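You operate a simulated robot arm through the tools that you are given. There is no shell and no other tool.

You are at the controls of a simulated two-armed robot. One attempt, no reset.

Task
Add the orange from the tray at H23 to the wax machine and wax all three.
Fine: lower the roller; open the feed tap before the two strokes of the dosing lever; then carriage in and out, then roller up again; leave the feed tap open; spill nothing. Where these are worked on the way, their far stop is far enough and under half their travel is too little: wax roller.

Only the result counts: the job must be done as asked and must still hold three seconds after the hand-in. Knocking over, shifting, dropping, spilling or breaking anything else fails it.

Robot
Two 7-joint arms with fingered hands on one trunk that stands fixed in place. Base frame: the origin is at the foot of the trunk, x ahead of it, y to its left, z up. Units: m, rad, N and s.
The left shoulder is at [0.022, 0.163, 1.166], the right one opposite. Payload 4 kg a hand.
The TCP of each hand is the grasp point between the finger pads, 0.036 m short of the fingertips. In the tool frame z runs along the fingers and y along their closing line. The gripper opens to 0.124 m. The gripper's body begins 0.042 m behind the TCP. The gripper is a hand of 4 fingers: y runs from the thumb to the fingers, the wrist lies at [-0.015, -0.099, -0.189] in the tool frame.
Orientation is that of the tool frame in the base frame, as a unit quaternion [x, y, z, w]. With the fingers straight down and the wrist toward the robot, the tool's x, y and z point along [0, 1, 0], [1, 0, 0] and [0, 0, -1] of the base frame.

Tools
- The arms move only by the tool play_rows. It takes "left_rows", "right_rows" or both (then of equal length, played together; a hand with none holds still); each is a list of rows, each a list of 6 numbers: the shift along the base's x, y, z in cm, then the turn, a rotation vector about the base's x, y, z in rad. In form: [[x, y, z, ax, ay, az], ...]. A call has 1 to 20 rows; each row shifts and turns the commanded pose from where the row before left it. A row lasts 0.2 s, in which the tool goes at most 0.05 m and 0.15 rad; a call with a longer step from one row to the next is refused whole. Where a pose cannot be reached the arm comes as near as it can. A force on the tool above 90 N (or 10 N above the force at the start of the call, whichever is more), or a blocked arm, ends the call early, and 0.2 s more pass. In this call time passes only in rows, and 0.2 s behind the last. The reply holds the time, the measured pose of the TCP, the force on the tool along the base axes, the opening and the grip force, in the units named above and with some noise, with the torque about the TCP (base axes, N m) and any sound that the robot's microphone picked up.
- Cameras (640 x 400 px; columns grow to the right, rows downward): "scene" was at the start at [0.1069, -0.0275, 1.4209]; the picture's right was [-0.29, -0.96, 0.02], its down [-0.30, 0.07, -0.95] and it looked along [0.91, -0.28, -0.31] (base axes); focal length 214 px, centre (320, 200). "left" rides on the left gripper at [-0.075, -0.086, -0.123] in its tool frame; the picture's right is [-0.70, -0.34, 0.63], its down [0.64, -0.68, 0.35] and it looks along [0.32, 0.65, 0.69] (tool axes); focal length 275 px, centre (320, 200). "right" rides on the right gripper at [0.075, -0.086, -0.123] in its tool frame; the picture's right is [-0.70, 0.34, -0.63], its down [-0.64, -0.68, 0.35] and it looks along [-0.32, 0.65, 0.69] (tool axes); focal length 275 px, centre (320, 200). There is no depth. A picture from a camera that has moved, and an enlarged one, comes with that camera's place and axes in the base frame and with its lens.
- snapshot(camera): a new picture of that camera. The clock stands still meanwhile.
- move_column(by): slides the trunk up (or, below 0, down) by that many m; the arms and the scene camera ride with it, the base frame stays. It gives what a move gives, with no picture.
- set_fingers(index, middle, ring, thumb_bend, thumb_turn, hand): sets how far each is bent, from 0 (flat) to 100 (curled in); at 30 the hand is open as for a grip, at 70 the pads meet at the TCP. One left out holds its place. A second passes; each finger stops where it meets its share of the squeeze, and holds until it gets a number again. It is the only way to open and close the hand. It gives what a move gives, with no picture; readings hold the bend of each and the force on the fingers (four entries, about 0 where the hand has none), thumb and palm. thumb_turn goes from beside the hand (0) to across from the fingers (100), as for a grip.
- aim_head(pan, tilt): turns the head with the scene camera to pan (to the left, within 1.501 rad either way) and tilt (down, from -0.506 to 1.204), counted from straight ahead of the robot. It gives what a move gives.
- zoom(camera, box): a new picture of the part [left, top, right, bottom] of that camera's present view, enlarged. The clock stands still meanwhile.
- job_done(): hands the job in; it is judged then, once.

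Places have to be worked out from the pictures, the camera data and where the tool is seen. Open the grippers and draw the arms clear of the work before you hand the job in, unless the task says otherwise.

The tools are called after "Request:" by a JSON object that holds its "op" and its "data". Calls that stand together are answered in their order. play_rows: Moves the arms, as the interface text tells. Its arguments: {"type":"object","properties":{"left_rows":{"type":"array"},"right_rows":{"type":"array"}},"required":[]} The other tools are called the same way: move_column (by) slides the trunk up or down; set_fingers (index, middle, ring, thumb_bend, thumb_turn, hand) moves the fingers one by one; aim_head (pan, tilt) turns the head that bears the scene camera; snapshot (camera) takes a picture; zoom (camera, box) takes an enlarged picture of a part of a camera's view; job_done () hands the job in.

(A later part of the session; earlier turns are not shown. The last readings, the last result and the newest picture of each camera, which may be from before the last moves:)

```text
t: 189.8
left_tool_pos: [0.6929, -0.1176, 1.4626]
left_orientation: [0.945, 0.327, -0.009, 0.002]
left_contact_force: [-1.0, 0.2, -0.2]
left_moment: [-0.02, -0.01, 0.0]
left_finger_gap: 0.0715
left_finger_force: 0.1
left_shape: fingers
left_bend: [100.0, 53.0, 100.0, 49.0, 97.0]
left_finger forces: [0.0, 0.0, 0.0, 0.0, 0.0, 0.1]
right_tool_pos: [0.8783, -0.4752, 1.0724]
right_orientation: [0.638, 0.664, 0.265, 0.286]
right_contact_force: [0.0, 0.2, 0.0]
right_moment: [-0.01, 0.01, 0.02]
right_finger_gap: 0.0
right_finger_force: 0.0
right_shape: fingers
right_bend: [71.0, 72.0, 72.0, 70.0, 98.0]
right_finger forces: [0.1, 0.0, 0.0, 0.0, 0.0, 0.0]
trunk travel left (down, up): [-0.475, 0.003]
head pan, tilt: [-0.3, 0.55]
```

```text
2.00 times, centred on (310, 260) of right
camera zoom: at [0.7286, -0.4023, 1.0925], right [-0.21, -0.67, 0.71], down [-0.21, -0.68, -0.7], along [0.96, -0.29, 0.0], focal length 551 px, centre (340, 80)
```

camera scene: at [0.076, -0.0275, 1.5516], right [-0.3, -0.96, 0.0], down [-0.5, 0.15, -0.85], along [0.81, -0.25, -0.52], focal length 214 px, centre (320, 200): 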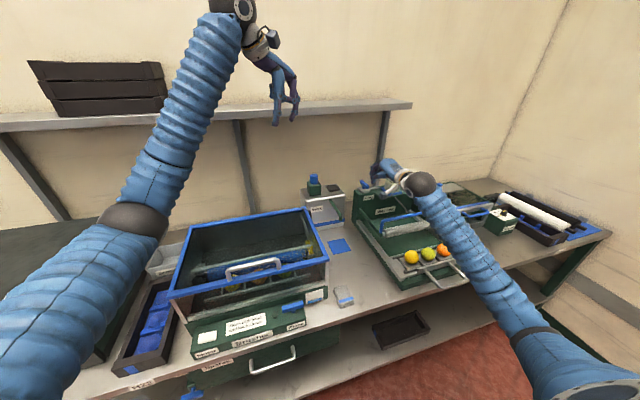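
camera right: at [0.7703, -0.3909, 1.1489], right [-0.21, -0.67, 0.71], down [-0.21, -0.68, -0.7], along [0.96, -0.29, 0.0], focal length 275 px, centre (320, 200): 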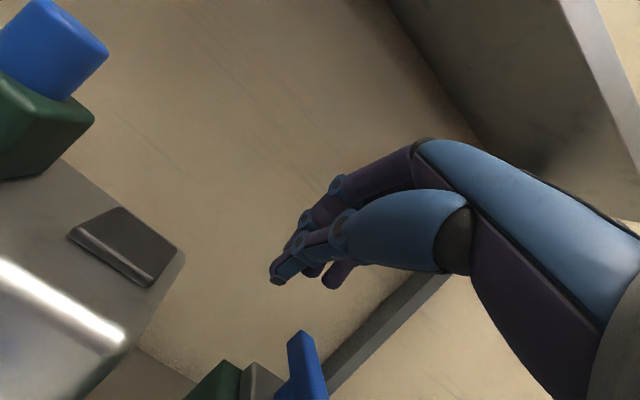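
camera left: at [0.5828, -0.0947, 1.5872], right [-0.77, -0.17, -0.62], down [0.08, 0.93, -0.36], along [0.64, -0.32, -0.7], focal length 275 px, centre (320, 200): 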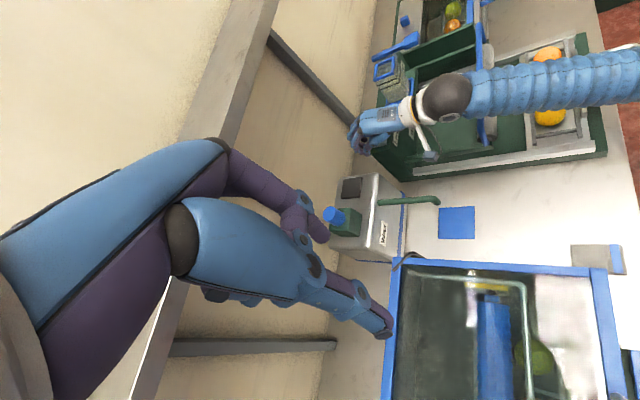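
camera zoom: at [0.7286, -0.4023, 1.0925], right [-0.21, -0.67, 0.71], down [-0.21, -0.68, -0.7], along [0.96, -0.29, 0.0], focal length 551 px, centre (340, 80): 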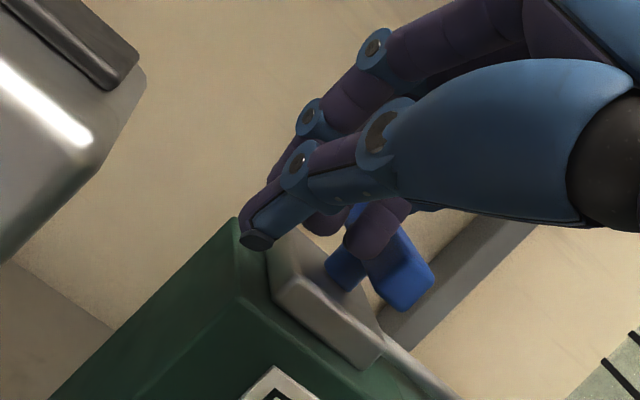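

Tip now overlaps the near end (contact ~2 cm from the pivot). I push −y slowly.

Request:
{"op": "play_rows", "data": {"right_rows": [[-0.4, 0, 0, 0, 0, 0], [0, -0.3, 0, 0, 0, 0], [0, -0.3, 0, 0, 0, 0], [0, -0.3, 0, 0, 0, 0], [0, -0.3, 0, 0, 0, 0], [0, 0, 0, 0, 0, 0]]}}

Request:
{"op": "zoom", "data": {"camera": "right", "box": [180, 160, 440, 360]}}

Request:
{"op": "zoom", "data": {"camera": "left", "box": [330, 60, 450, 180]}}

```text
t: 191.2
left_tool_pos: [0.6934, -0.1177, 1.4627]
left_orientation: [0.945, 0.327, -0.01, 0.003]
left_contact_force: [0.1, -0.4, 0.9]
left_moment: [-0.01, 0.0, -0.01]
left_finger_gap: 0.0715
left_finger_force: 0.0
left_shape: fingers
left_bend: [100.0, 53.0, 100.0, 49.0, 97.0]
left_finger forces: [0.0, 0.0, 0.0, 0.0, 0.0, 0.0]
right_tool_pos: [0.8739, -0.4872, 1.0717]
right_orientation: [0.638, 0.664, 0.266, 0.286]
right_contact_force: [-0.6, 0.3, 0.9]
right_moment: [-0.02, -0.02, 0.01]
right_finger_gap: 0.0001
right_finger_force: 0.9
right_shape: fingers
right_bend: [71.0, 72.0, 72.0, 70.0, 98.0]
right_finger forces: [0.1, 0.1, 1.1, 0.0, 0.1, 0.0]
trunk travel left (down, up): [-0.475, 0.003]
head pan, tilt: [-0.3, 0.55]
```

```text
2.00 times, centred on (310, 260) of right
camera zoom: at [0.7243, -0.4138, 1.0924], right [-0.21, -0.67, 0.71], down [-0.21, -0.68, -0.7], along [0.96, -0.29, 0.0], focal length 551 px, centre (340, 80)
```

zoom: 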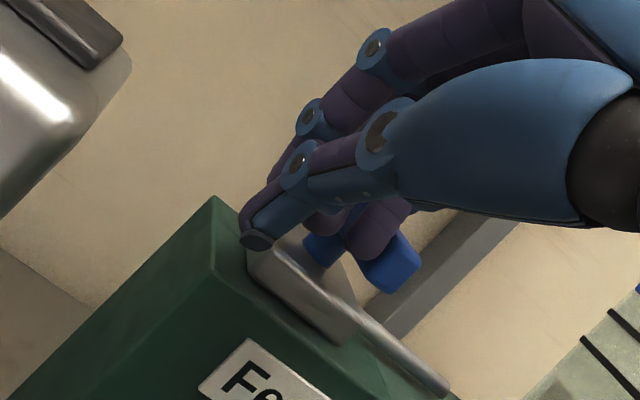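

```text
3.33 times, centred on (390, 120) of left
camera zoom: at [0.5826, -0.0945, 1.5873], right [-0.77, -0.17, -0.62], down [0.08, 0.93, -0.36], along [0.64, -0.32, -0.7], focal length 918 px, centre (87, 467)
```

zoom: 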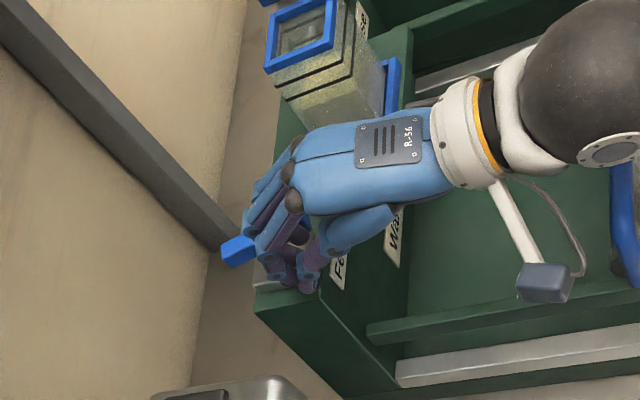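

Contact begins (1 N) and the lever's far end appears to shift. I keep pushing.

Request:
{"op": "play_rows", "data": {"right_rows": [[0, -0.4, 0, 0, 0, 0], [0, -0.4, 0, 0, 0, 0], [0, -0.4, 0, 0, 0, 0], [0, -0.4, 0, 0, 0, 0], [0, 0, 0, 0, 0, 0]]}}

Request:
{"op": "zoom", "data": {"camera": "right", "box": [180, 160, 440, 360]}}

Request:
{"op": "zoom", "data": {"camera": "left", "box": [330, 60, 450, 180]}}

```text
t: 192.4
left_tool_pos: [0.6921, -0.1177, 1.4626]
left_orientation: [0.945, 0.327, -0.009, 0.002]
left_contact_force: [1.1, 0.1, -0.6]
left_moment: [-0.01, -0.01, -0.01]
left_finger_gap: 0.0714
left_finger_force: 0.1
left_shape: fingers
left_bend: [100.0, 53.0, 100.0, 49.0, 97.0]
left_finger forces: [0.0, 0.0, 0.0, 0.0, 0.0, 0.0]
right_tool_pos: [0.8734, -0.502, 1.0709]
right_orientation: [0.638, 0.664, 0.266, 0.286]
right_contact_force: [-1.0, 0.8, 0.9]
right_moment: [-0.02, -0.03, 0.01]
right_finger_gap: 0.0
right_finger_force: 0.6
right_shape: fingers
right_bend: [71.0, 72.0, 72.0, 70.0, 98.0]
right_finger forces: [0.0, 0.1, 0.7, 0.1, 0.0, 0.0]
trunk travel left (down, up): [-0.475, 0.003]
head pan, tilt: [-0.3, 0.55]
```

```text
2.00 times, centred on (310, 260) of right
camera zoom: at [0.7242, -0.4304, 1.0919], right [-0.21, -0.67, 0.71], down [-0.21, -0.68, -0.7], along [0.96, -0.3, 0.0], focal length 551 px, centre (340, 80)
```

zoom: 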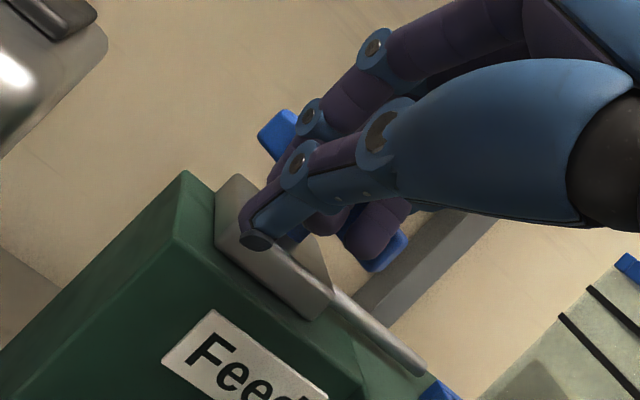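

```text
3.33 times, centred on (390, 120) of left
camera zoom: at [0.5827, -0.0946, 1.5872], right [-0.77, -0.17, -0.62], down [0.08, 0.93, -0.36], along [0.64, -0.32, -0.7], focal length 918 px, centre (87, 467)
```

zoom: 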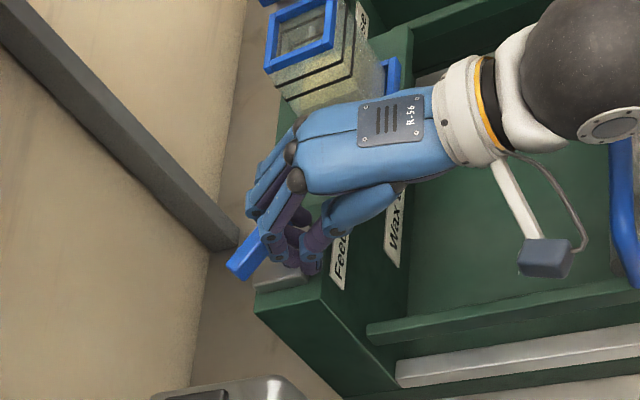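

The lever is turning easily (~40°). I continue with −y and slightly +x to follow the arc.

Request:
{"op": "play_rows", "data": {"right_rows": [[0.2, -0.4, 0, 0, 0, 0], [0.2, -0.4, 0, 0, 0, 0], [0.3, -0.3, 0, 0, 0, 0], [0.3, -0.3, 0, 0, 0, 0], [0, 0, 0, 0, 0, 0]]}}

Request:
{"op": "zoom", "data": {"camera": "right", "box": [180, 160, 440, 360]}}

Request:
{"op": "zoom", "data": {"camera": "left", "box": [330, 60, 450, 180]}}

```text
t: 193.6
left_tool_pos: [0.6926, -0.1176, 1.4628]
left_orientation: [0.945, 0.327, -0.009, 0.002]
left_contact_force: [-0.4, -0.5, -0.3]
left_moment: [0.0, -0.02, -0.02]
left_finger_gap: 0.0714
left_finger_force: 0.1
left_shape: fingers
left_bend: [100.0, 53.0, 100.0, 49.0, 97.0]
left_finger forces: [0.1, 0.1, 0.0, 0.1, 0.1, 0.1]
right_tool_pos: [0.8839, -0.5161, 1.0713]
right_orientation: [0.638, 0.663, 0.266, 0.287]
right_contact_force: [-4.6, 0.6, 2.3]
right_moment: [-0.02, -0.08, -0.02]
right_finger_gap: 0.0
right_finger_force: 2.3
right_shape: fingers
right_bend: [71.0, 73.0, 72.0, 70.0, 98.0]
right_finger forces: [0.1, 4.5, 0.0, 0.1, 0.1, 0.0]
trunk travel left (down, up): [-0.475, 0.003]
head pan, tilt: [-0.3, 0.55]
```

```text
2.00 times, centred on (310, 260) of right
camera zoom: at [0.7339, -0.4435, 1.0927], right [-0.21, -0.67, 0.71], down [-0.21, -0.68, -0.7], along [0.96, -0.29, 0.0], focal length 551 px, centre (340, 80)
```

zoom: 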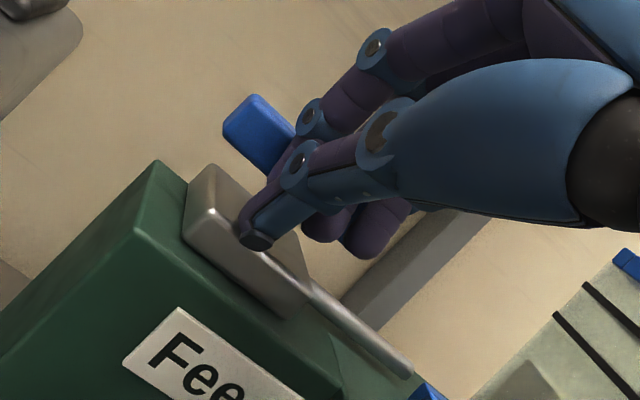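

```text
3.33 times, centred on (390, 120) of left
camera zoom: at [0.582, -0.0945, 1.5875], right [-0.77, -0.17, -0.62], down [0.08, 0.93, -0.36], along [0.64, -0.32, -0.7], focal length 918 px, centre (87, 467)
```

zoom: 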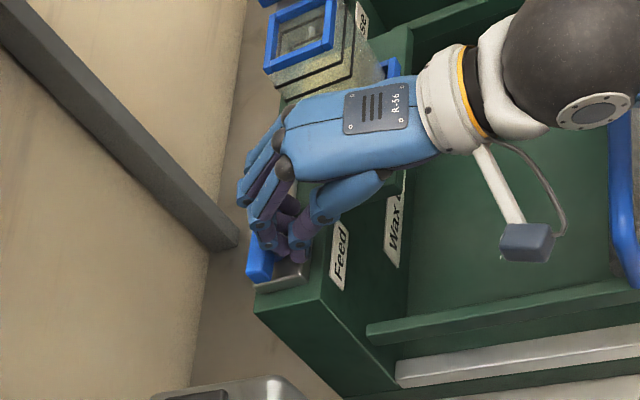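

The lever is ~75–80° around. To finish, I shift right so only the near stub's side is pushed in +x.

Request:
{"op": "play_rows", "data": {"right_rows": [[-0.5, 0, 0, 0, 0, 0], [-0.4, -0.8, 0, 0, 0, 0], [0, -1.0, 0, 0, 0, 0], [0, -1.0, 0, 0, 0, 0], [0, -1.0, 0, 0, 0, 0], [0, -0.5, 0, 0, 0, 0], [0, 0, 0, 0, 0, 0]]}}

Request:
{"op": "zoom", "data": {"camera": "right", "box": [180, 160, 440, 360]}}

Request:
{"op": "zoom", "data": {"camera": "left", "box": [330, 60, 450, 180]}}

```text
t: 195.2
left_tool_pos: [0.693, -0.1183, 1.4619]
left_orientation: [0.945, 0.327, -0.009, 0.002]
left_contact_force: [-0.7, 0.1, -0.6]
left_moment: [0.03, -0.01, -0.01]
left_finger_gap: 0.0713
left_finger_force: 0.0
left_shape: fingers
left_bend: [100.0, 53.0, 100.0, 49.0, 97.0]
left_finger forces: [0.1, 0.0, 0.0, 0.0, 0.1, 0.1]
right_tool_pos: [0.8753, -0.5593, 1.0705]
right_orientation: [0.638, 0.664, 0.265, 0.287]
right_contact_force: [0.5, -0.5, -0.4]
right_moment: [0.0, -0.02, 0.03]
right_finger_gap: 0.0
right_finger_force: 0.0
right_shape: fingers
right_bend: [71.0, 72.0, 72.0, 70.0, 98.0]
right_finger forces: [0.1, 0.1, 0.1, 0.0, 0.0, 0.0]
trunk travel left (down, up): [-0.475, 0.003]
head pan, tilt: [-0.3, 0.55]
```

```text
2.00 times, centred on (310, 260) of right
camera zoom: at [0.7251, -0.4873, 1.0922], right [-0.21, -0.67, 0.71], down [-0.21, -0.68, -0.7], along [0.96, -0.29, 0.0], focal length 551 px, centre (340, 80)
```

zoom: 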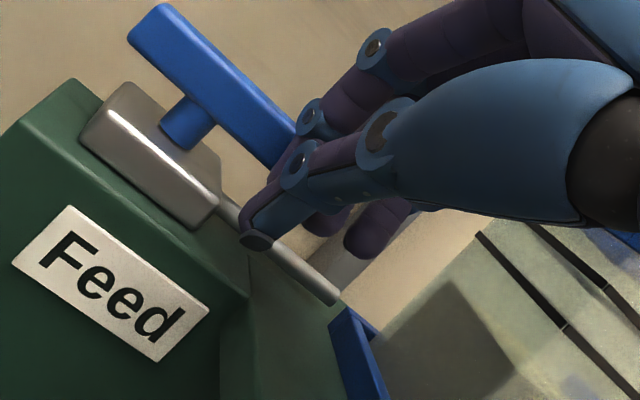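

```text
3.33 times, centred on (390, 120) of left
camera zoom: at [0.5827, -0.0947, 1.5872], right [-0.77, -0.17, -0.62], down [0.08, 0.93, -0.36], along [0.64, -0.32, -0.7], focal length 918 px, centre (87, 467)
```

zoom: 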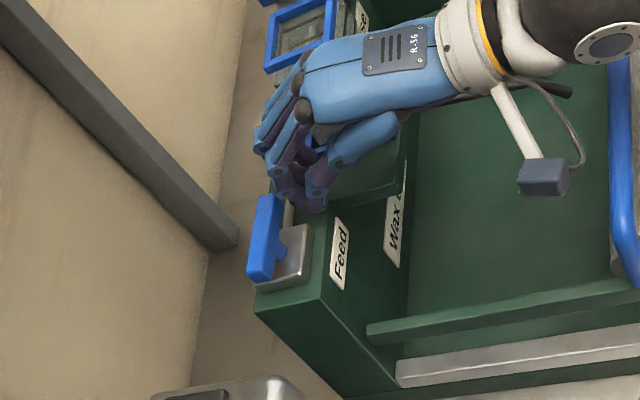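

The lever now looks almost parallel to the pipe. I press the near stub in +x to bring it fully to its stop.

Request:
{"op": "play_rows", "data": {"right_rows": [[0.4, 0, 0, 0, 0, 0], [0.4, 0, 0, 0, 0, 0], [0.4, 0, 0, 0, 0, 0], [0, 0, 0, 0, 0, 0]]}}

Request:
{"op": "zoom", "data": {"camera": "left", "box": [330, 60, 450, 180]}}

```text
t: 196.2
left_tool_pos: [0.6923, -0.1191, 1.4637]
left_orientation: [0.945, 0.328, -0.01, 0.002]
left_contact_force: [-1.4, 0.4, 0.0]
left_moment: [-0.04, -0.01, 0.01]
left_finger_gap: 0.0714
left_finger_force: 0.2
left_shape: fingers
left_bend: [100.0, 53.0, 100.0, 49.0, 97.0]
left_finger forces: [0.0, 0.1, 0.0, 0.0, 0.1, 0.0]
right_tool_pos: [0.8859, -0.559, 1.0716]
right_orientation: [0.638, 0.663, 0.266, 0.287]
right_contact_force: [-6.5, -0.4, 0.6]
right_moment: [0.01, 0.03, 0.07]
right_finger_gap: 0.0
right_finger_force: 5.6
right_shape: fingers
right_bend: [72.0, 72.0, 72.0, 69.0, 98.0]
right_finger forces: [11.0, 0.0, 0.1, 0.0, 0.0, 0.0]
trunk travel left (down, up): [-0.475, 0.003]
head pan, tilt: [-0.3, 0.55]
```

```text
3.33 times, centred on (390, 120) of left
camera zoom: at [0.582, -0.0947, 1.5875], right [-0.77, -0.17, -0.62], down [0.08, 0.93, -0.36], along [0.64, -0.32, -0.7], focal length 918 px, centre (87, 467)
```

zoom: 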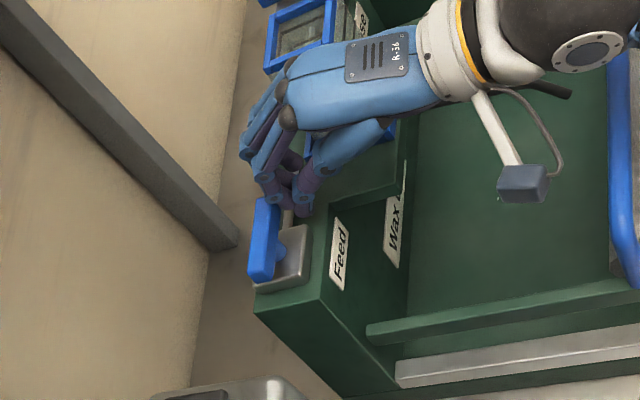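

Index meets 11 N. One more small push to confirm it is at the stop.

Request:
{"op": "play_rows", "data": {"right_rows": [[0.4, 0, 0, 0, 0, 0], [0, 0, 0, 0, 0, 0]]}}

Request:
{"op": "zoom", "data": {"camera": "left", "box": [330, 60, 450, 180]}}

```text
t: 196.8
left_tool_pos: [0.6913, -0.1167, 1.4637]
left_orientation: [0.945, 0.327, -0.008, 0.003]
left_contact_force: [-0.2, 0.1, 0.0]
left_moment: [0.02, -0.01, -0.01]
left_finger_gap: 0.0717
left_finger_force: 0.1
left_shape: fingers
left_bend: [100.0, 53.0, 100.0, 49.0, 97.0]
left_finger forces: [0.0, 0.1, 0.0, 0.1, 0.0, 0.1]
right_tool_pos: [0.8891, -0.5593, 1.073]
right_orientation: [0.638, 0.663, 0.266, 0.287]
right_contact_force: [-18.0, 4.8, 3.3]
right_moment: [0.07, 0.07, 0.29]
right_finger_gap: 0.0
right_finger_force: 13.4
right_shape: fingers
right_bend: [72.0, 72.0, 72.0, 68.0, 97.0]
right_finger forces: [27.9, 0.0, 0.0, 0.1, 0.0, 0.1]
trunk travel left (down, up): [-0.475, 0.003]
head pan, tilt: [-0.3, 0.55]
```

```text
3.33 times, centred on (390, 120) of left
camera zoom: at [0.5803, -0.0941, 1.5882], right [-0.77, -0.17, -0.62], down [0.08, 0.93, -0.36], along [0.64, -0.32, -0.7], focal length 918 px, centre (87, 467)
```

zoom: 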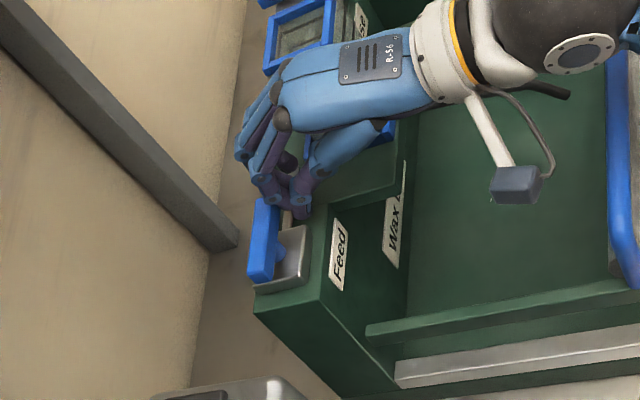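

The tap is at its open stop (28 N). I back off, rise, and move over toward the dosing lever.

Request:
{"op": "play_rows", "data": {"right_rows": [[-0.8, 0, 0, 0, 0, 0], [-0.8, 0, 0.3, 0, 0, 0], [-0.6, 0, 1.0, 0, 0, 0], [-0.6, 0, 1.3, 0, 0, 0], [-0.6, 0, 1.4, 0, 0, 0], [-0.6, 0, 1.4, 0, 0, 0], [-0.6, 0, 1.4, 0, 0, 0], [-0.6, -0.5, 1.4, 0, 0, -0.04], [-0.6, -0.9, 0.7, 0, 0, -0.04], [-0.6, -1.2, 0, 0, 0, -0.04], [-0.6, -1.3, 0, 0, 0, -0.04], [-0.4, -1.3, 0, 0, 0, -0.04], [0, -1.3, 0, 0, 0, -0.04], [0, -1.3, 0, 0, 0, -0.04], [0, -1.3, 0, 0, 0, -0.04], [0, -1.3, 0, 0, 0, -0.04], [0, -1.3, 0, 0, 0, -0.04], [0, 0, 0, 0, 0, 0]]}}

Request:
{"op": "zoom", "data": {"camera": "scene", "box": [350, 130, 510, 260]}}

Request:
{"op": "snapshot", "data": {"camera": "right"}}

Request:
{"op": "zoom", "data": {"camera": "left", "box": [330, 0, 530, 180]}}

```text
t: 200.6
left_tool_pos: [0.6938, -0.1168, 1.4611]
left_orientation: [0.945, 0.327, -0.009, 0.002]
left_contact_force: [0.7, -0.1, 0.9]
left_moment: [0.02, 0.02, 0.01]
left_finger_gap: 0.0714
left_finger_force: 0.0
left_shape: fingers
left_bend: [100.0, 53.0, 100.0, 49.0, 97.0]
left_finger forces: [0.0, 0.0, 0.1, 0.1, 0.1, 0.0]
right_tool_pos: [0.8178, -0.6767, 1.1619]
right_orientation: [0.757, 0.524, 0.203, 0.333]
right_contact_force: [-0.8, 0.6, -0.2]
right_moment: [0.01, -0.01, 0.0]
right_finger_gap: 0.0001
right_finger_force: 0.0
right_shape: fingers
right_bend: [72.0, 72.0, 72.0, 70.0, 97.0]
right_finger forces: [0.0, 0.0, 0.1, 0.1, 0.0, 0.0]
trunk travel left (down, up): [-0.475, 0.003]
head pan, tilt: [-0.3, 0.55]
```

```text
3.08 times, centred on (430, 195) of scene
camera zoom: at [0.0765, -0.0274, 1.5516], right [-0.3, -0.96, 0.0], down [-0.5, 0.15, -0.85], along [0.81, -0.25, -0.52], focal length 660 px, centre (-18, 215)
```

zoom: 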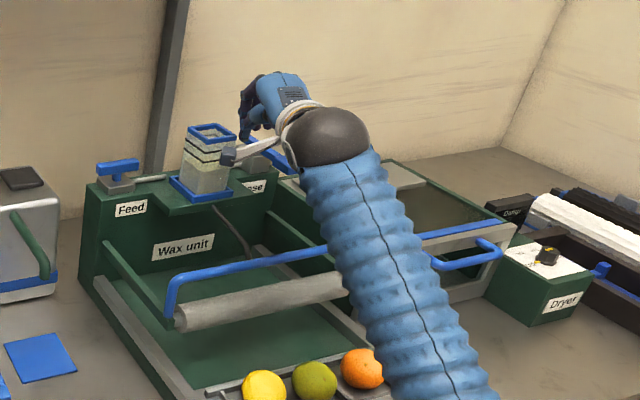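

```text
taken
camera right: at [0.7078, -0.5521, 1.1822], right [-0.45, -0.54, 0.71], down [-0.46, -0.54, -0.7], along [0.77, -0.64, 0.0], focal length 275 px, centre (320, 200)
```

right: 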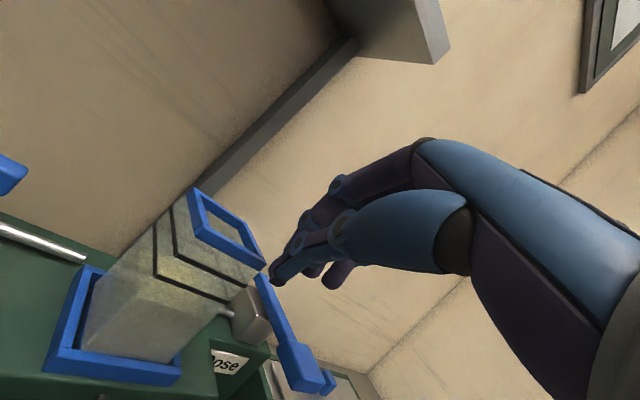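

```text
2.22 times, centred on (430, 90) of left
camera zoom: at [0.5826, -0.0948, 1.5873], right [-0.77, -0.17, -0.62], down [0.08, 0.93, -0.36], along [0.64, -0.32, -0.7], focal length 612 px, centre (76, 444)
```

zoom: 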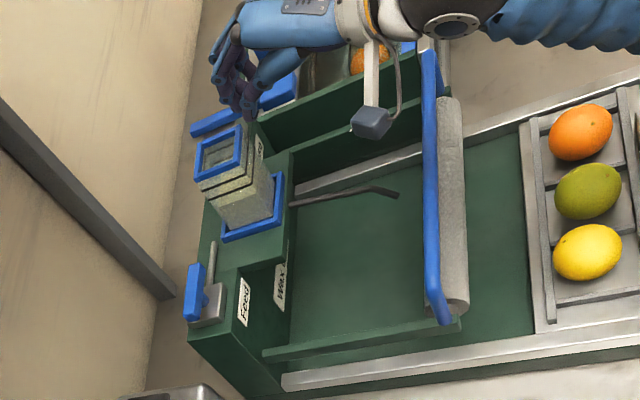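

The tap lever lies along the pipe (open) and the roller is down. I move the pointer over the dose paddle (≈(0.825, -0.762, 1.08)).

Request:
{"op": "play_rows", "data": {"right_rows": [[0, -1.2, 0, 0, 0, 0], [0, -1.3, 0, 0, 0, 0], [0, -1.3, 0, 0, 0, 0], [0, -1.3, 0, 0, 0, 0], [0, -1.3, 0, 0, 0, 0], [-0.2, -1.0, 0, 0, 0, 0], [-0.2, -0.7, -0.5, 0, 0, 0], [0, 0, -1.0, 0, 0, 0], [0, 0, -1.0, 0, 0, 0], [0, 0, 0, 0, 0, 0]]}}

Request:
{"op": "zoom", "data": {"camera": "scene", "box": [380, 120, 480, 200]}}

Request:
{"op": "snapshot", "data": {"camera": "right"}}

Request:
{"op": "zoom", "data": {"camera": "left", "box": [330, 0, 450, 100]}}

```text
t: 202.8
left_tool_pos: [0.6936, -0.1179, 1.4629]
left_orientation: [0.945, 0.328, -0.009, 0.002]
left_contact_force: [0.4, 0.4, 0.7]
left_moment: [0.05, 0.0, 0.03]
left_finger_gap: 0.0714
left_finger_force: 0.1
left_shape: fingers
left_bend: [100.0, 53.0, 100.0, 49.0, 97.0]
left_finger forces: [0.0, 0.0, 0.0, 0.0, 0.0, 0.0]
right_tool_pos: [0.8129, -0.7579, 1.1357]
right_orientation: [0.757, 0.523, 0.204, 0.334]
right_contact_force: [-0.3, -0.8, -0.5]
right_moment: [-0.01, -0.01, 0.02]
right_finger_gap: 0.0003
right_finger_force: 0.1
right_shape: fingers
right_bend: [72.0, 72.0, 72.0, 70.0, 97.0]
right_finger forces: [0.1, 0.0, 0.0, 0.0, 0.1, 0.1]
trunk travel left (down, up): [-0.475, 0.003]
head pan, tilt: [-0.3, 0.55]
```

```text
5.00 times, centred on (430, 160) of scene
camera zoom: at [0.0765, -0.0273, 1.5516], right [-0.3, -0.96, 0.0], down [-0.5, 0.15, -0.85], along [0.81, -0.25, -0.52], focal length 1072 px, centre (-230, 400)
```

zoom: 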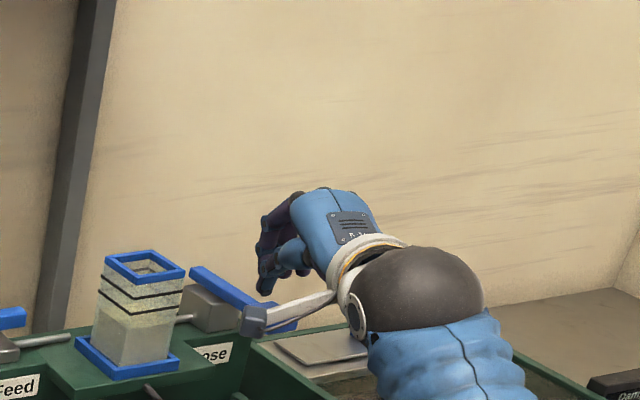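

```text
taken
camera right: at [0.7042, -0.6325, 1.1562], right [-0.45, -0.54, 0.71], down [-0.46, -0.54, -0.7], along [0.77, -0.64, 0.0], focal length 275 px, centre (320, 200)
```

right: 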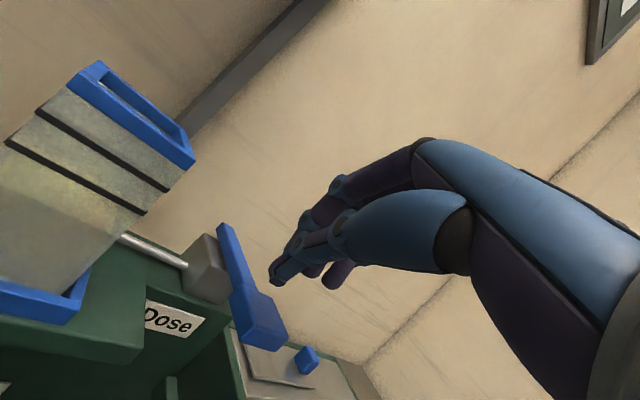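

```text
4.00 times, centred on (390, 50) of left
camera zoom: at [0.5827, -0.0948, 1.5872], right [-0.77, -0.17, -0.62], down [0.08, 0.93, -0.36], along [0.64, -0.32, -0.7], focal length 1101 px, centre (40, 800)
```

zoom: 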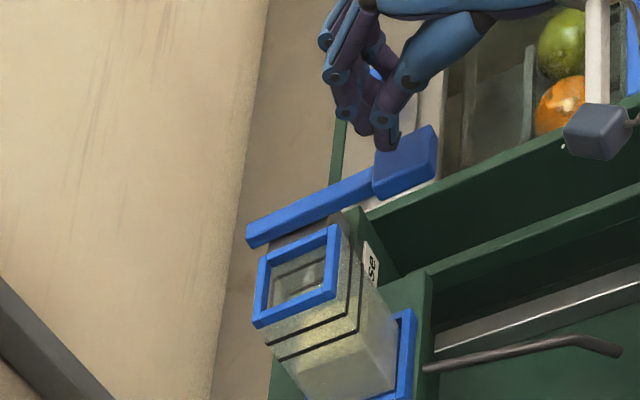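

Paddle centre fixed at (0.832, -0.7745, 1.07). I correct by (+8, −12) mm and lower to touch.

Request:
{"op": "play_rows", "data": {"right_rows": [[0.4, -0.6, 0, 0, 0, 0], [0.4, -0.6, 0, 0, 0, 0], [0, 0, -0.8, 0, 0, 0], [0, 0, -0.8, 0, 0, 0], [0, 0, -0.8, 0, 0, 0], [0, 0, -0.8, 0, 0, 0], [0, 0, -0.5, 0, 0, 0], [0, 0, 0, 0, 0, 0]]}}

Request:
{"op": "snapshot", "data": {"camera": "right"}}

Request:
{"op": "zoom", "data": {"camera": "left", "box": [330, 0, 450, 100]}}

```text
t: 204.6
left_tool_pos: [0.6929, -0.1185, 1.4633]
left_orientation: [0.945, 0.328, -0.009, 0.003]
left_contact_force: [-0.5, 0.1, -0.3]
left_moment: [0.01, 0.04, -0.01]
left_finger_gap: 0.0715
left_finger_force: 0.0
left_shape: fingers
left_bend: [100.0, 53.0, 100.0, 49.0, 97.0]
left_finger forces: [0.1, 0.0, 0.1, 0.0, 0.0, 0.1]
right_tool_pos: [0.822, -0.7692, 1.0991]
right_orientation: [0.757, 0.524, 0.203, 0.333]
right_contact_force: [-0.2, 1.0, 2.1]
right_moment: [0.04, 0.0, 0.02]
right_finger_gap: 0.0
right_finger_force: 0.1
right_shape: fingers
right_bend: [72.0, 72.0, 72.0, 70.0, 97.0]
right_finger forces: [0.0, 0.1, 0.0, 0.0, 0.0, 0.1]
trunk travel left (down, up): [-0.475, 0.003]
head pan, tilt: [-0.3, 0.55]
```

```text
taken
camera right: at [0.712, -0.6442, 1.1194], right [-0.45, -0.54, 0.71], down [-0.46, -0.54, -0.7], along [0.77, -0.64, 0.0], focal length 275 px, centre (320, 200)
```

right: 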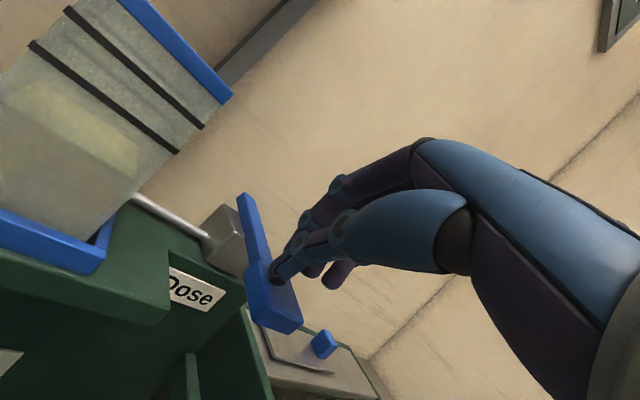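

```text
4.00 times, centred on (390, 50) of left
camera zoom: at [0.5825, -0.0946, 1.5873], right [-0.77, -0.17, -0.62], down [0.08, 0.93, -0.36], along [0.64, -0.32, -0.7], focal length 1101 px, centre (40, 800)
```

zoom: 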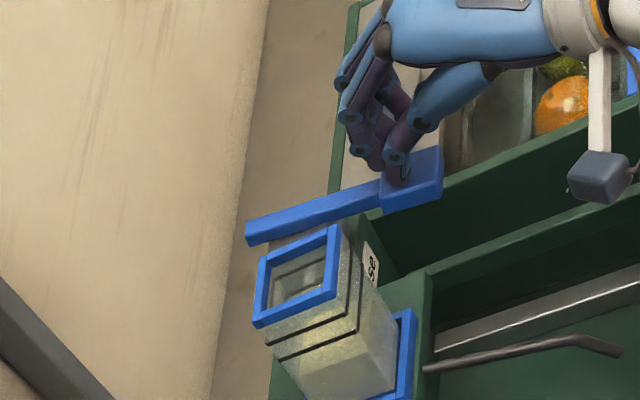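

Contact on the paddle (2 N). Now I press the lever down for the first stroke.

Request:
{"op": "play_rows", "data": {"right_rows": [[0, 0, -0.7, 0, 0, 0], [0, 0, -0.7, 0, 0, 0], [0, 0, -0.7, 0, 0, 0], [0, 0, -0.7, 0, 0, 0], [0, 0, 0, 0, 0, 0]]}}

Request:
{"op": "snapshot", "data": {"camera": "right"}}

Request:
{"op": "zoom", "data": {"camera": "left", "box": [330, 0, 450, 100]}}

```text
t: 205.8
left_tool_pos: [0.689, -0.1153, 1.465]
left_orientation: [0.945, 0.326, -0.009, 0.004]
left_contact_force: [0.3, -0.2, 1.3]
left_moment: [0.0, 0.02, 0.0]
left_finger_gap: 0.0717
left_finger_force: 0.1
left_shape: fingers
left_bend: [100.0, 53.0, 100.0, 49.0, 97.0]
left_finger forces: [0.1, 0.0, 0.0, 0.0, 0.0, 0.1]
right_tool_pos: [0.8175, -0.7682, 1.0772]
right_orientation: [0.755, 0.523, 0.206, 0.337]
right_contact_force: [-15.4, 4.7, 31.9]
right_moment: [0.28, -0.22, 0.15]
right_finger_gap: 0.0
right_finger_force: 20.3
right_shape: fingers
right_bend: [71.0, 72.0, 72.0, 70.0, 98.0]
right_finger forces: [0.0, 0.1, 0.0, 0.0, 41.3, 0.0]
trunk travel left (down, up): [-0.475, 0.003]
head pan, tilt: [-0.3, 0.55]
```

```text
taken
camera right: at [0.7079, -0.6428, 1.0965], right [-0.46, -0.54, 0.71], down [-0.45, -0.55, -0.7], along [0.77, -0.64, 0.01], focal length 275 px, centre (320, 200)
```

right: 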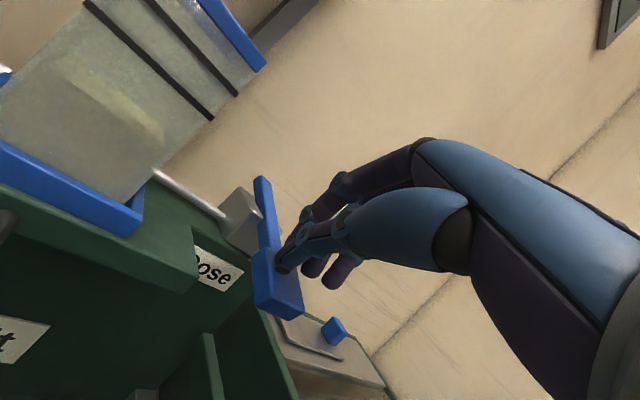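

```text
4.00 times, centred on (390, 50) of left
camera zoom: at [0.5781, -0.0918, 1.5893], right [-0.76, -0.17, -0.62], down [0.08, 0.93, -0.36], along [0.64, -0.32, -0.7], focal length 1101 px, centre (40, 800)
```

zoom: 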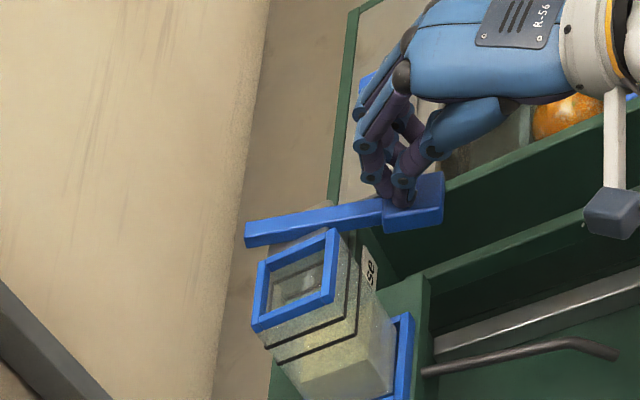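

The lever is going down (32 N). I press a bit further to find its lower stop.

Request:
{"op": "play_rows", "data": {"right_rows": [[0, 0, -0.5, 0, 0, 0], [0, 0, -0.5, 0, 0, 0], [0, 0, 0, 0, 0, 0]]}}

Request:
{"op": "zoom", "data": {"camera": "right", "box": [140, 120, 400, 320]}}

Request:
{"op": "zoom", "data": {"camera": "left", "box": [330, 0, 450, 100]}}

```text
t: 206.6
left_tool_pos: [0.685, -0.1132, 1.4664]
left_orientation: [0.945, 0.327, -0.007, 0.005]
left_contact_force: [-0.3, 0.1, 0.8]
left_moment: [0.01, 0.0, 0.0]
left_finger_gap: 0.0711
left_finger_force: 0.1
left_shape: fingers
left_bend: [100.0, 53.0, 100.0, 49.0, 97.0]
left_finger forces: [0.0, 0.0, 0.0, 0.1, 0.0, 0.0]
right_tool_pos: [0.8139, -0.7668, 1.0718]
right_orientation: [0.755, 0.523, 0.205, 0.338]
right_contact_force: [-29.4, 8.7, 52.6]
right_moment: [0.25, -0.46, 0.19]
right_finger_gap: 0.0001
right_finger_force: 34.0
right_shape: fingers
right_bend: [64.0, 72.0, 72.0, 71.0, 99.0]
right_finger forces: [0.0, 0.1, 0.0, 0.0, 68.1, 0.0]
trunk travel left (down, up): [-0.475, 0.003]
head pan, tilt: [-0.3, 0.55]
```

```text
2.00 times, centred on (270, 220) of right
camera zoom: at [0.7051, -0.6412, 1.0901], right [-0.46, -0.53, 0.71], down [-0.45, -0.55, -0.7], along [0.77, -0.64, 0.01], focal length 551 px, centre (420, 160)
```

zoom: 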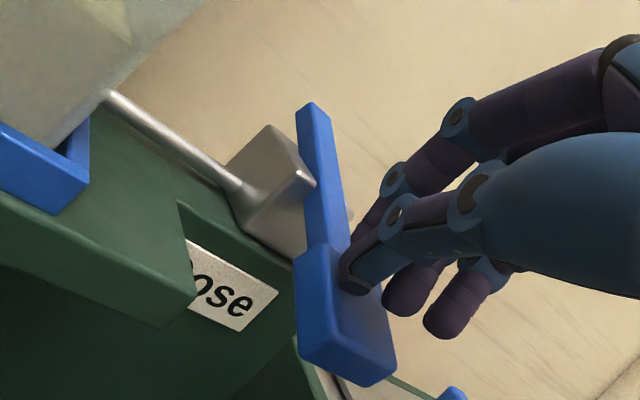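

```text
4.00 times, centred on (390, 50) of left
camera zoom: at [0.5746, -0.0897, 1.5909], right [-0.76, -0.17, -0.62], down [0.08, 0.93, -0.36], along [0.64, -0.33, -0.69], focal length 1101 px, centre (40, 800)
```

zoom: 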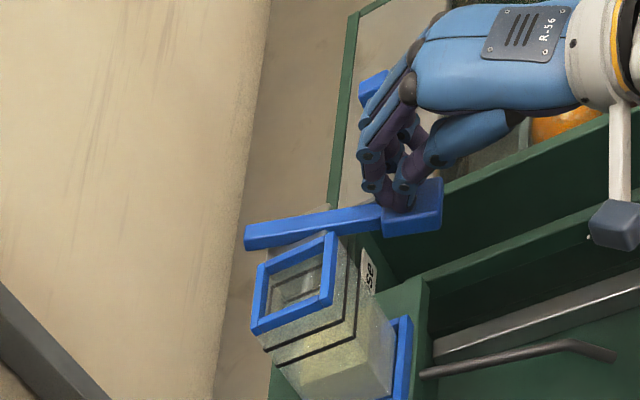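

Little further motion at 60 N: the lower stop. I release by rising and see whether the lever returns by itself.

Request:
{"op": "play_rows", "data": {"right_rows": [[0, 0, 0.8, 0, 0, 0], [0, 0, 0.8, 0, 0, 0], [0, 0, 0.8, 0, 0, 0], [0, 0, 0.8, 0, 0, 0], [0, 0, 0.8, 0, 0, 0], [0, 0, 0.8, 0, 0, 0], [0, 0, 0, 0, 0, 0]]}}

Request:
{"op": "zoom", "data": {"camera": "right", "box": [140, 160, 400, 360]}}

Request:
{"op": "zoom", "data": {"camera": "left", "box": [330, 0, 450, 100]}}

```text
t: 208.2
left_tool_pos: [0.6939, -0.117, 1.4622]
left_orientation: [0.945, 0.328, -0.009, 0.003]
left_contact_force: [-0.1, -0.6, -0.4]
left_moment: [0.05, 0.0, 0.0]
left_finger_gap: 0.0716
left_finger_force: 0.0
left_shape: fingers
left_bend: [100.0, 53.0, 100.0, 49.0, 97.0]
left_finger forces: [0.0, 0.0, 0.0, 0.0, 0.0, 0.0]
right_tool_pos: [0.822, -0.7699, 1.1069]
right_orientation: [0.757, 0.524, 0.204, 0.334]
right_contact_force: [-0.4, -0.6, 0.0]
right_moment: [0.01, 0.0, -0.01]
right_finger_gap: 0.0
right_finger_force: 0.1
right_shape: fingers
right_bend: [71.0, 72.0, 72.0, 70.0, 98.0]
right_finger forces: [0.0, 0.0, 0.1, 0.0, 0.0, 0.1]
trunk travel left (down, up): [-0.475, 0.003]
head pan, tilt: [-0.3, 0.55]
```

```text
2.00 times, centred on (270, 260) of right
camera zoom: at [0.7113, -0.6447, 1.1292], right [-0.45, -0.54, 0.71], down [-0.46, -0.54, -0.7], along [0.77, -0.64, 0.0], focal length 551 px, centre (420, 80)
```

zoom: 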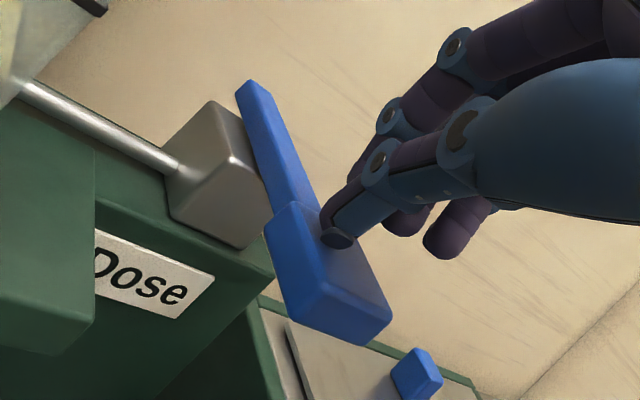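

```text
4.00 times, centred on (390, 50) of left
camera zoom: at [0.5825, -0.0947, 1.5873], right [-0.77, -0.17, -0.62], down [0.08, 0.93, -0.36], along [0.64, -0.32, -0.7], focal length 1101 px, centre (40, 800)
```

zoom: 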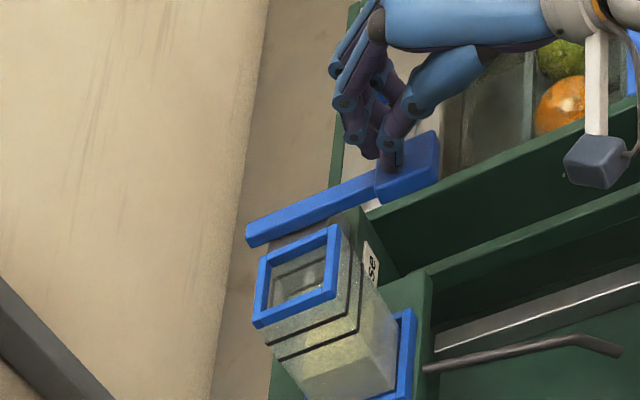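

The lever springs back by itself. I rise 2 cm more so that it can return completely, and compare.

Request:
{"op": "play_rows", "data": {"right_rows": [[0, 0, 1.0, 0, 0, 0], [0, 0, 1.0, 0, 0, 0], [0, 0, 0, 0, 0, 0]]}}

Request:
{"op": "zoom", "data": {"camera": "left", "box": [330, 0, 450, 100]}}

Request:
{"op": "snapshot", "data": {"camera": "right"}}

```text
t: 209.0
left_tool_pos: [0.6931, -0.1185, 1.4624]
left_orientation: [0.945, 0.326, -0.01, 0.002]
left_contact_force: [0.0, 0.3, -0.1]
left_moment: [-0.03, 0.0, -0.02]
left_finger_gap: 0.0714
left_finger_force: 0.0
left_shape: fingers
left_bend: [100.0, 53.0, 100.0, 49.0, 97.0]
left_finger forces: [0.1, 0.1, 0.0, 0.0, 0.1, 0.0]
right_tool_pos: [0.8213, -0.7703, 1.1287]
right_orientation: [0.757, 0.524, 0.204, 0.333]
right_contact_force: [0.1, -0.1, 0.7]
right_moment: [0.01, -0.02, 0.04]
right_finger_gap: 0.0
right_finger_force: 0.0
right_shape: fingers
right_bend: [71.0, 72.0, 72.0, 70.0, 98.0]
right_finger forces: [0.1, 0.0, 0.1, 0.1, 0.0, 0.1]
trunk travel left (down, up): [-0.475, 0.003]
head pan, tilt: [-0.3, 0.55]
```

```text
4.00 times, centred on (390, 50) of left
camera zoom: at [0.5829, -0.0949, 1.5871], right [-0.77, -0.17, -0.62], down [0.08, 0.93, -0.36], along [0.64, -0.32, -0.7], focal length 1101 px, centre (40, 800)
```

zoom: 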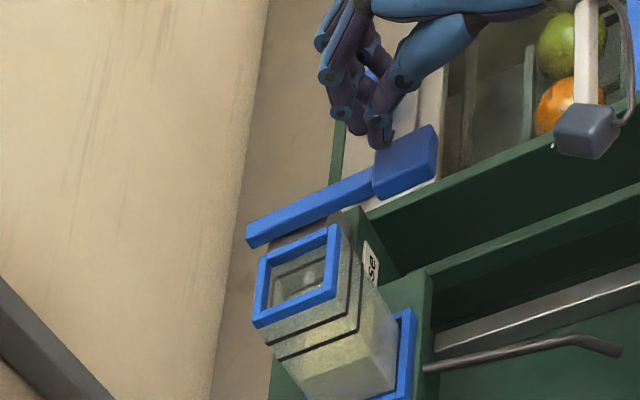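

```text
taken
camera right: at [0.7114, -0.6448, 1.1493], right [-0.45, -0.54, 0.71], down [-0.46, -0.54, -0.7], along [0.77, -0.64, 0.0], focal length 275 px, centre (320, 200)
```

right: 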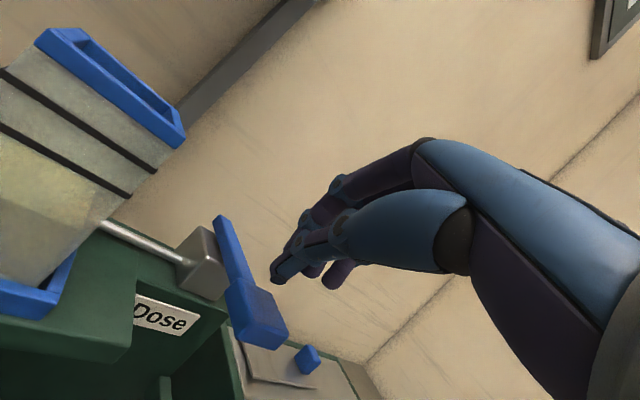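

Fully returned. Now the second stroke, to the same stop.

Request:
{"op": "play_rows", "data": {"right_rows": [[0, 0, -1.0, 0, 0, 0], [0, 0, -1.0, 0, 0, 0], [0, 0, -0.9, 0, 0, 0], [0, 0, -0.7, 0, 0, 0], [0, 0, -0.7, 0, 0, 0], [0, 0, -0.7, 0, 0, 0], [0, 0, -0.7, 0, 0, 0], [0, 0, -0.5, 0, 0, 0], [0, 0, -0.5, 0, 0, 0], [0, 0, 0, 0, 0, 0]]}}

Request:
{"op": "zoom", "data": {"camera": "left", "box": [330, 0, 450, 100]}}

```text
t: 211.2
left_tool_pos: [0.6859, -0.1131, 1.467]
left_orientation: [0.945, 0.328, -0.007, 0.005]
left_contact_force: [1.3, -0.1, 0.0]
left_moment: [0.03, 0.01, 0.01]
left_finger_gap: 0.0716
left_finger_force: 0.0
left_shape: fingers
left_bend: [100.0, 53.0, 100.0, 49.0, 97.0]
left_finger forces: [0.1, 0.1, 0.0, 0.0, 0.1, 0.0]
right_tool_pos: [0.8162, -0.7679, 1.0723]
right_orientation: [0.755, 0.522, 0.206, 0.338]
right_contact_force: [-29.5, 9.2, 49.1]
right_moment: [0.32, -0.28, 0.27]
right_finger_gap: 0.0
right_finger_force: 32.1
right_shape: fingers
right_bend: [65.0, 72.0, 72.0, 70.0, 98.0]
right_finger forces: [0.1, 0.0, 0.0, 0.0, 64.6, 0.0]
trunk travel left (down, up): [-0.475, 0.003]
head pan, tilt: [-0.3, 0.55]
```

```text
4.00 times, centred on (390, 50) of left
camera zoom: at [0.5748, -0.0899, 1.5908], right [-0.76, -0.17, -0.62], down [0.08, 0.93, -0.36], along [0.64, -0.33, -0.69], focal length 1101 px, centre (40, 800)
```

zoom: 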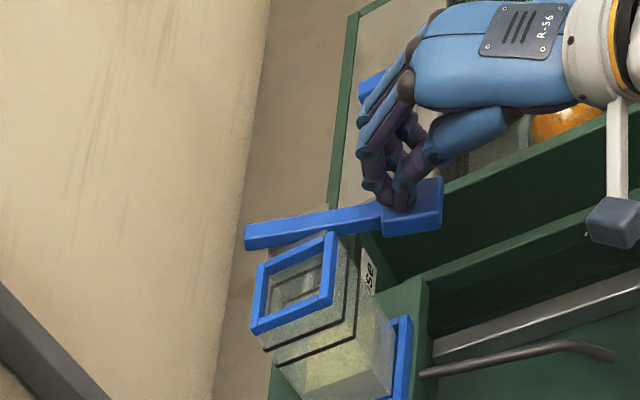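

Second stroke reached the same stop (49–65 N). I release upward and retreat toward the robot, bringing the hand back to yaw 0.

Request:
{"op": "play_rows", "data": {"right_rows": [[0, 0, 0.9, 0, 0, 0], [0, 0, 1.0, 0, 0, 0], [0, 0, 1.2, 0, 0, 0], [0, 0, 1.3, 0, 0, 0], [0, 0, 1.4, 0, 0, 0], [-0.3, 0, 1.4, 0, 0, 0], [-0.8, 0, 1.3, 0, 0, 0.04], [-1.2, 0.2, 1.0, 0, 0, 0.04], [-1.4, 0.3, 0.6, 0, 0, 0.04], [-1.5, 0.4, 0, 0, 0, 0.04], [-1.5, 0.4, 0, 0, 0, 0.04], [-1.5, 0.4, 0, 0, 0, 0.04], [-1.5, 0.4, 0, 0, 0, 0.04], [-1.5, 0.4, 0, 0, 0, 0.04], [-1.5, 0.4, 0, 0, 0, 0.04], [-1.5, 0.4, 0, 0, 0, 0.04], [-1.5, 0.4, 0, 0, 0.03, 0], [-1.5, 0.4, 0, 0, 0.03, 0], [-1.5, 0.4, 0, 0, 0.03, 0], [-1.5, 0.4, 0, 0, 0.03, 0]]}}

Request:
{"op": "snapshot", "data": {"camera": "scene"}}

Request:
{"op": "zoom", "data": {"camera": "left", "box": [330, 0, 640, 200]}}

```text
t: 215.4
left_tool_pos: [0.6927, -0.1174, 1.4626]
left_orientation: [0.945, 0.327, -0.01, 0.002]
left_contact_force: [-0.4, 0.0, -0.1]
left_moment: [0.0, 0.01, 0.01]
left_finger_gap: 0.0713
left_finger_force: 0.0
left_shape: fingers
left_bend: [100.0, 53.0, 100.0, 49.0, 97.0]
left_finger forces: [0.1, 0.0, 0.0, 0.1, 0.0, 0.1]
right_tool_pos: [0.6198, -0.7203, 1.1625]
right_orientation: [0.653, 0.679, 0.227, 0.247]
right_contact_force: [-0.1, 0.2, 0.1]
right_moment: [-0.01, -0.04, 0.03]
right_finger_gap: 0.0002
right_finger_force: 0.1
right_shape: fingers
right_bend: [71.0, 72.0, 72.0, 70.0, 98.0]
right_finger forces: [0.0, 0.0, 0.1, 0.1, 0.0, 0.0]
trunk travel left (down, up): [-0.475, 0.003]
head pan, tilt: [-0.3, 0.55]
```

```text
taken
camera scene: at [0.0761, -0.0274, 1.5516], right [-0.3, -0.96, 0.0], down [-0.5, 0.15, -0.85], along [0.81, -0.25, -0.52], focal length 214 px, centre (320, 200)
```

scene: 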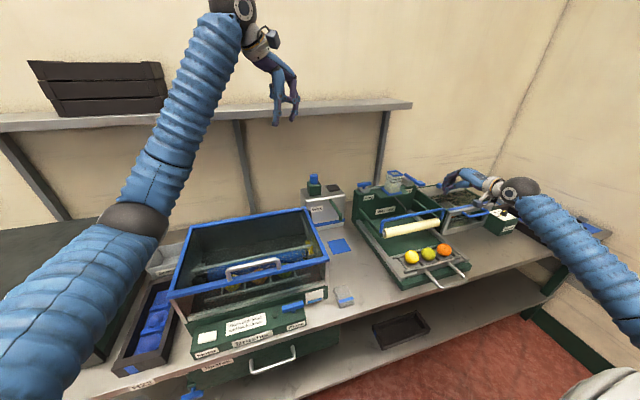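

```text
2.00 times, centred on (485, 100) of left
camera zoom: at [0.5822, -0.0947, 1.5874], right [-0.77, -0.17, -0.62], down [0.08, 0.93, -0.36], along [0.64, -0.32, -0.7], focal length 551 px, centre (-10, 400)
```

zoom: 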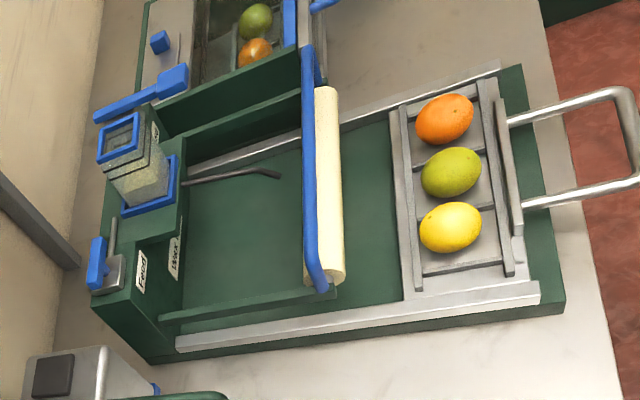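

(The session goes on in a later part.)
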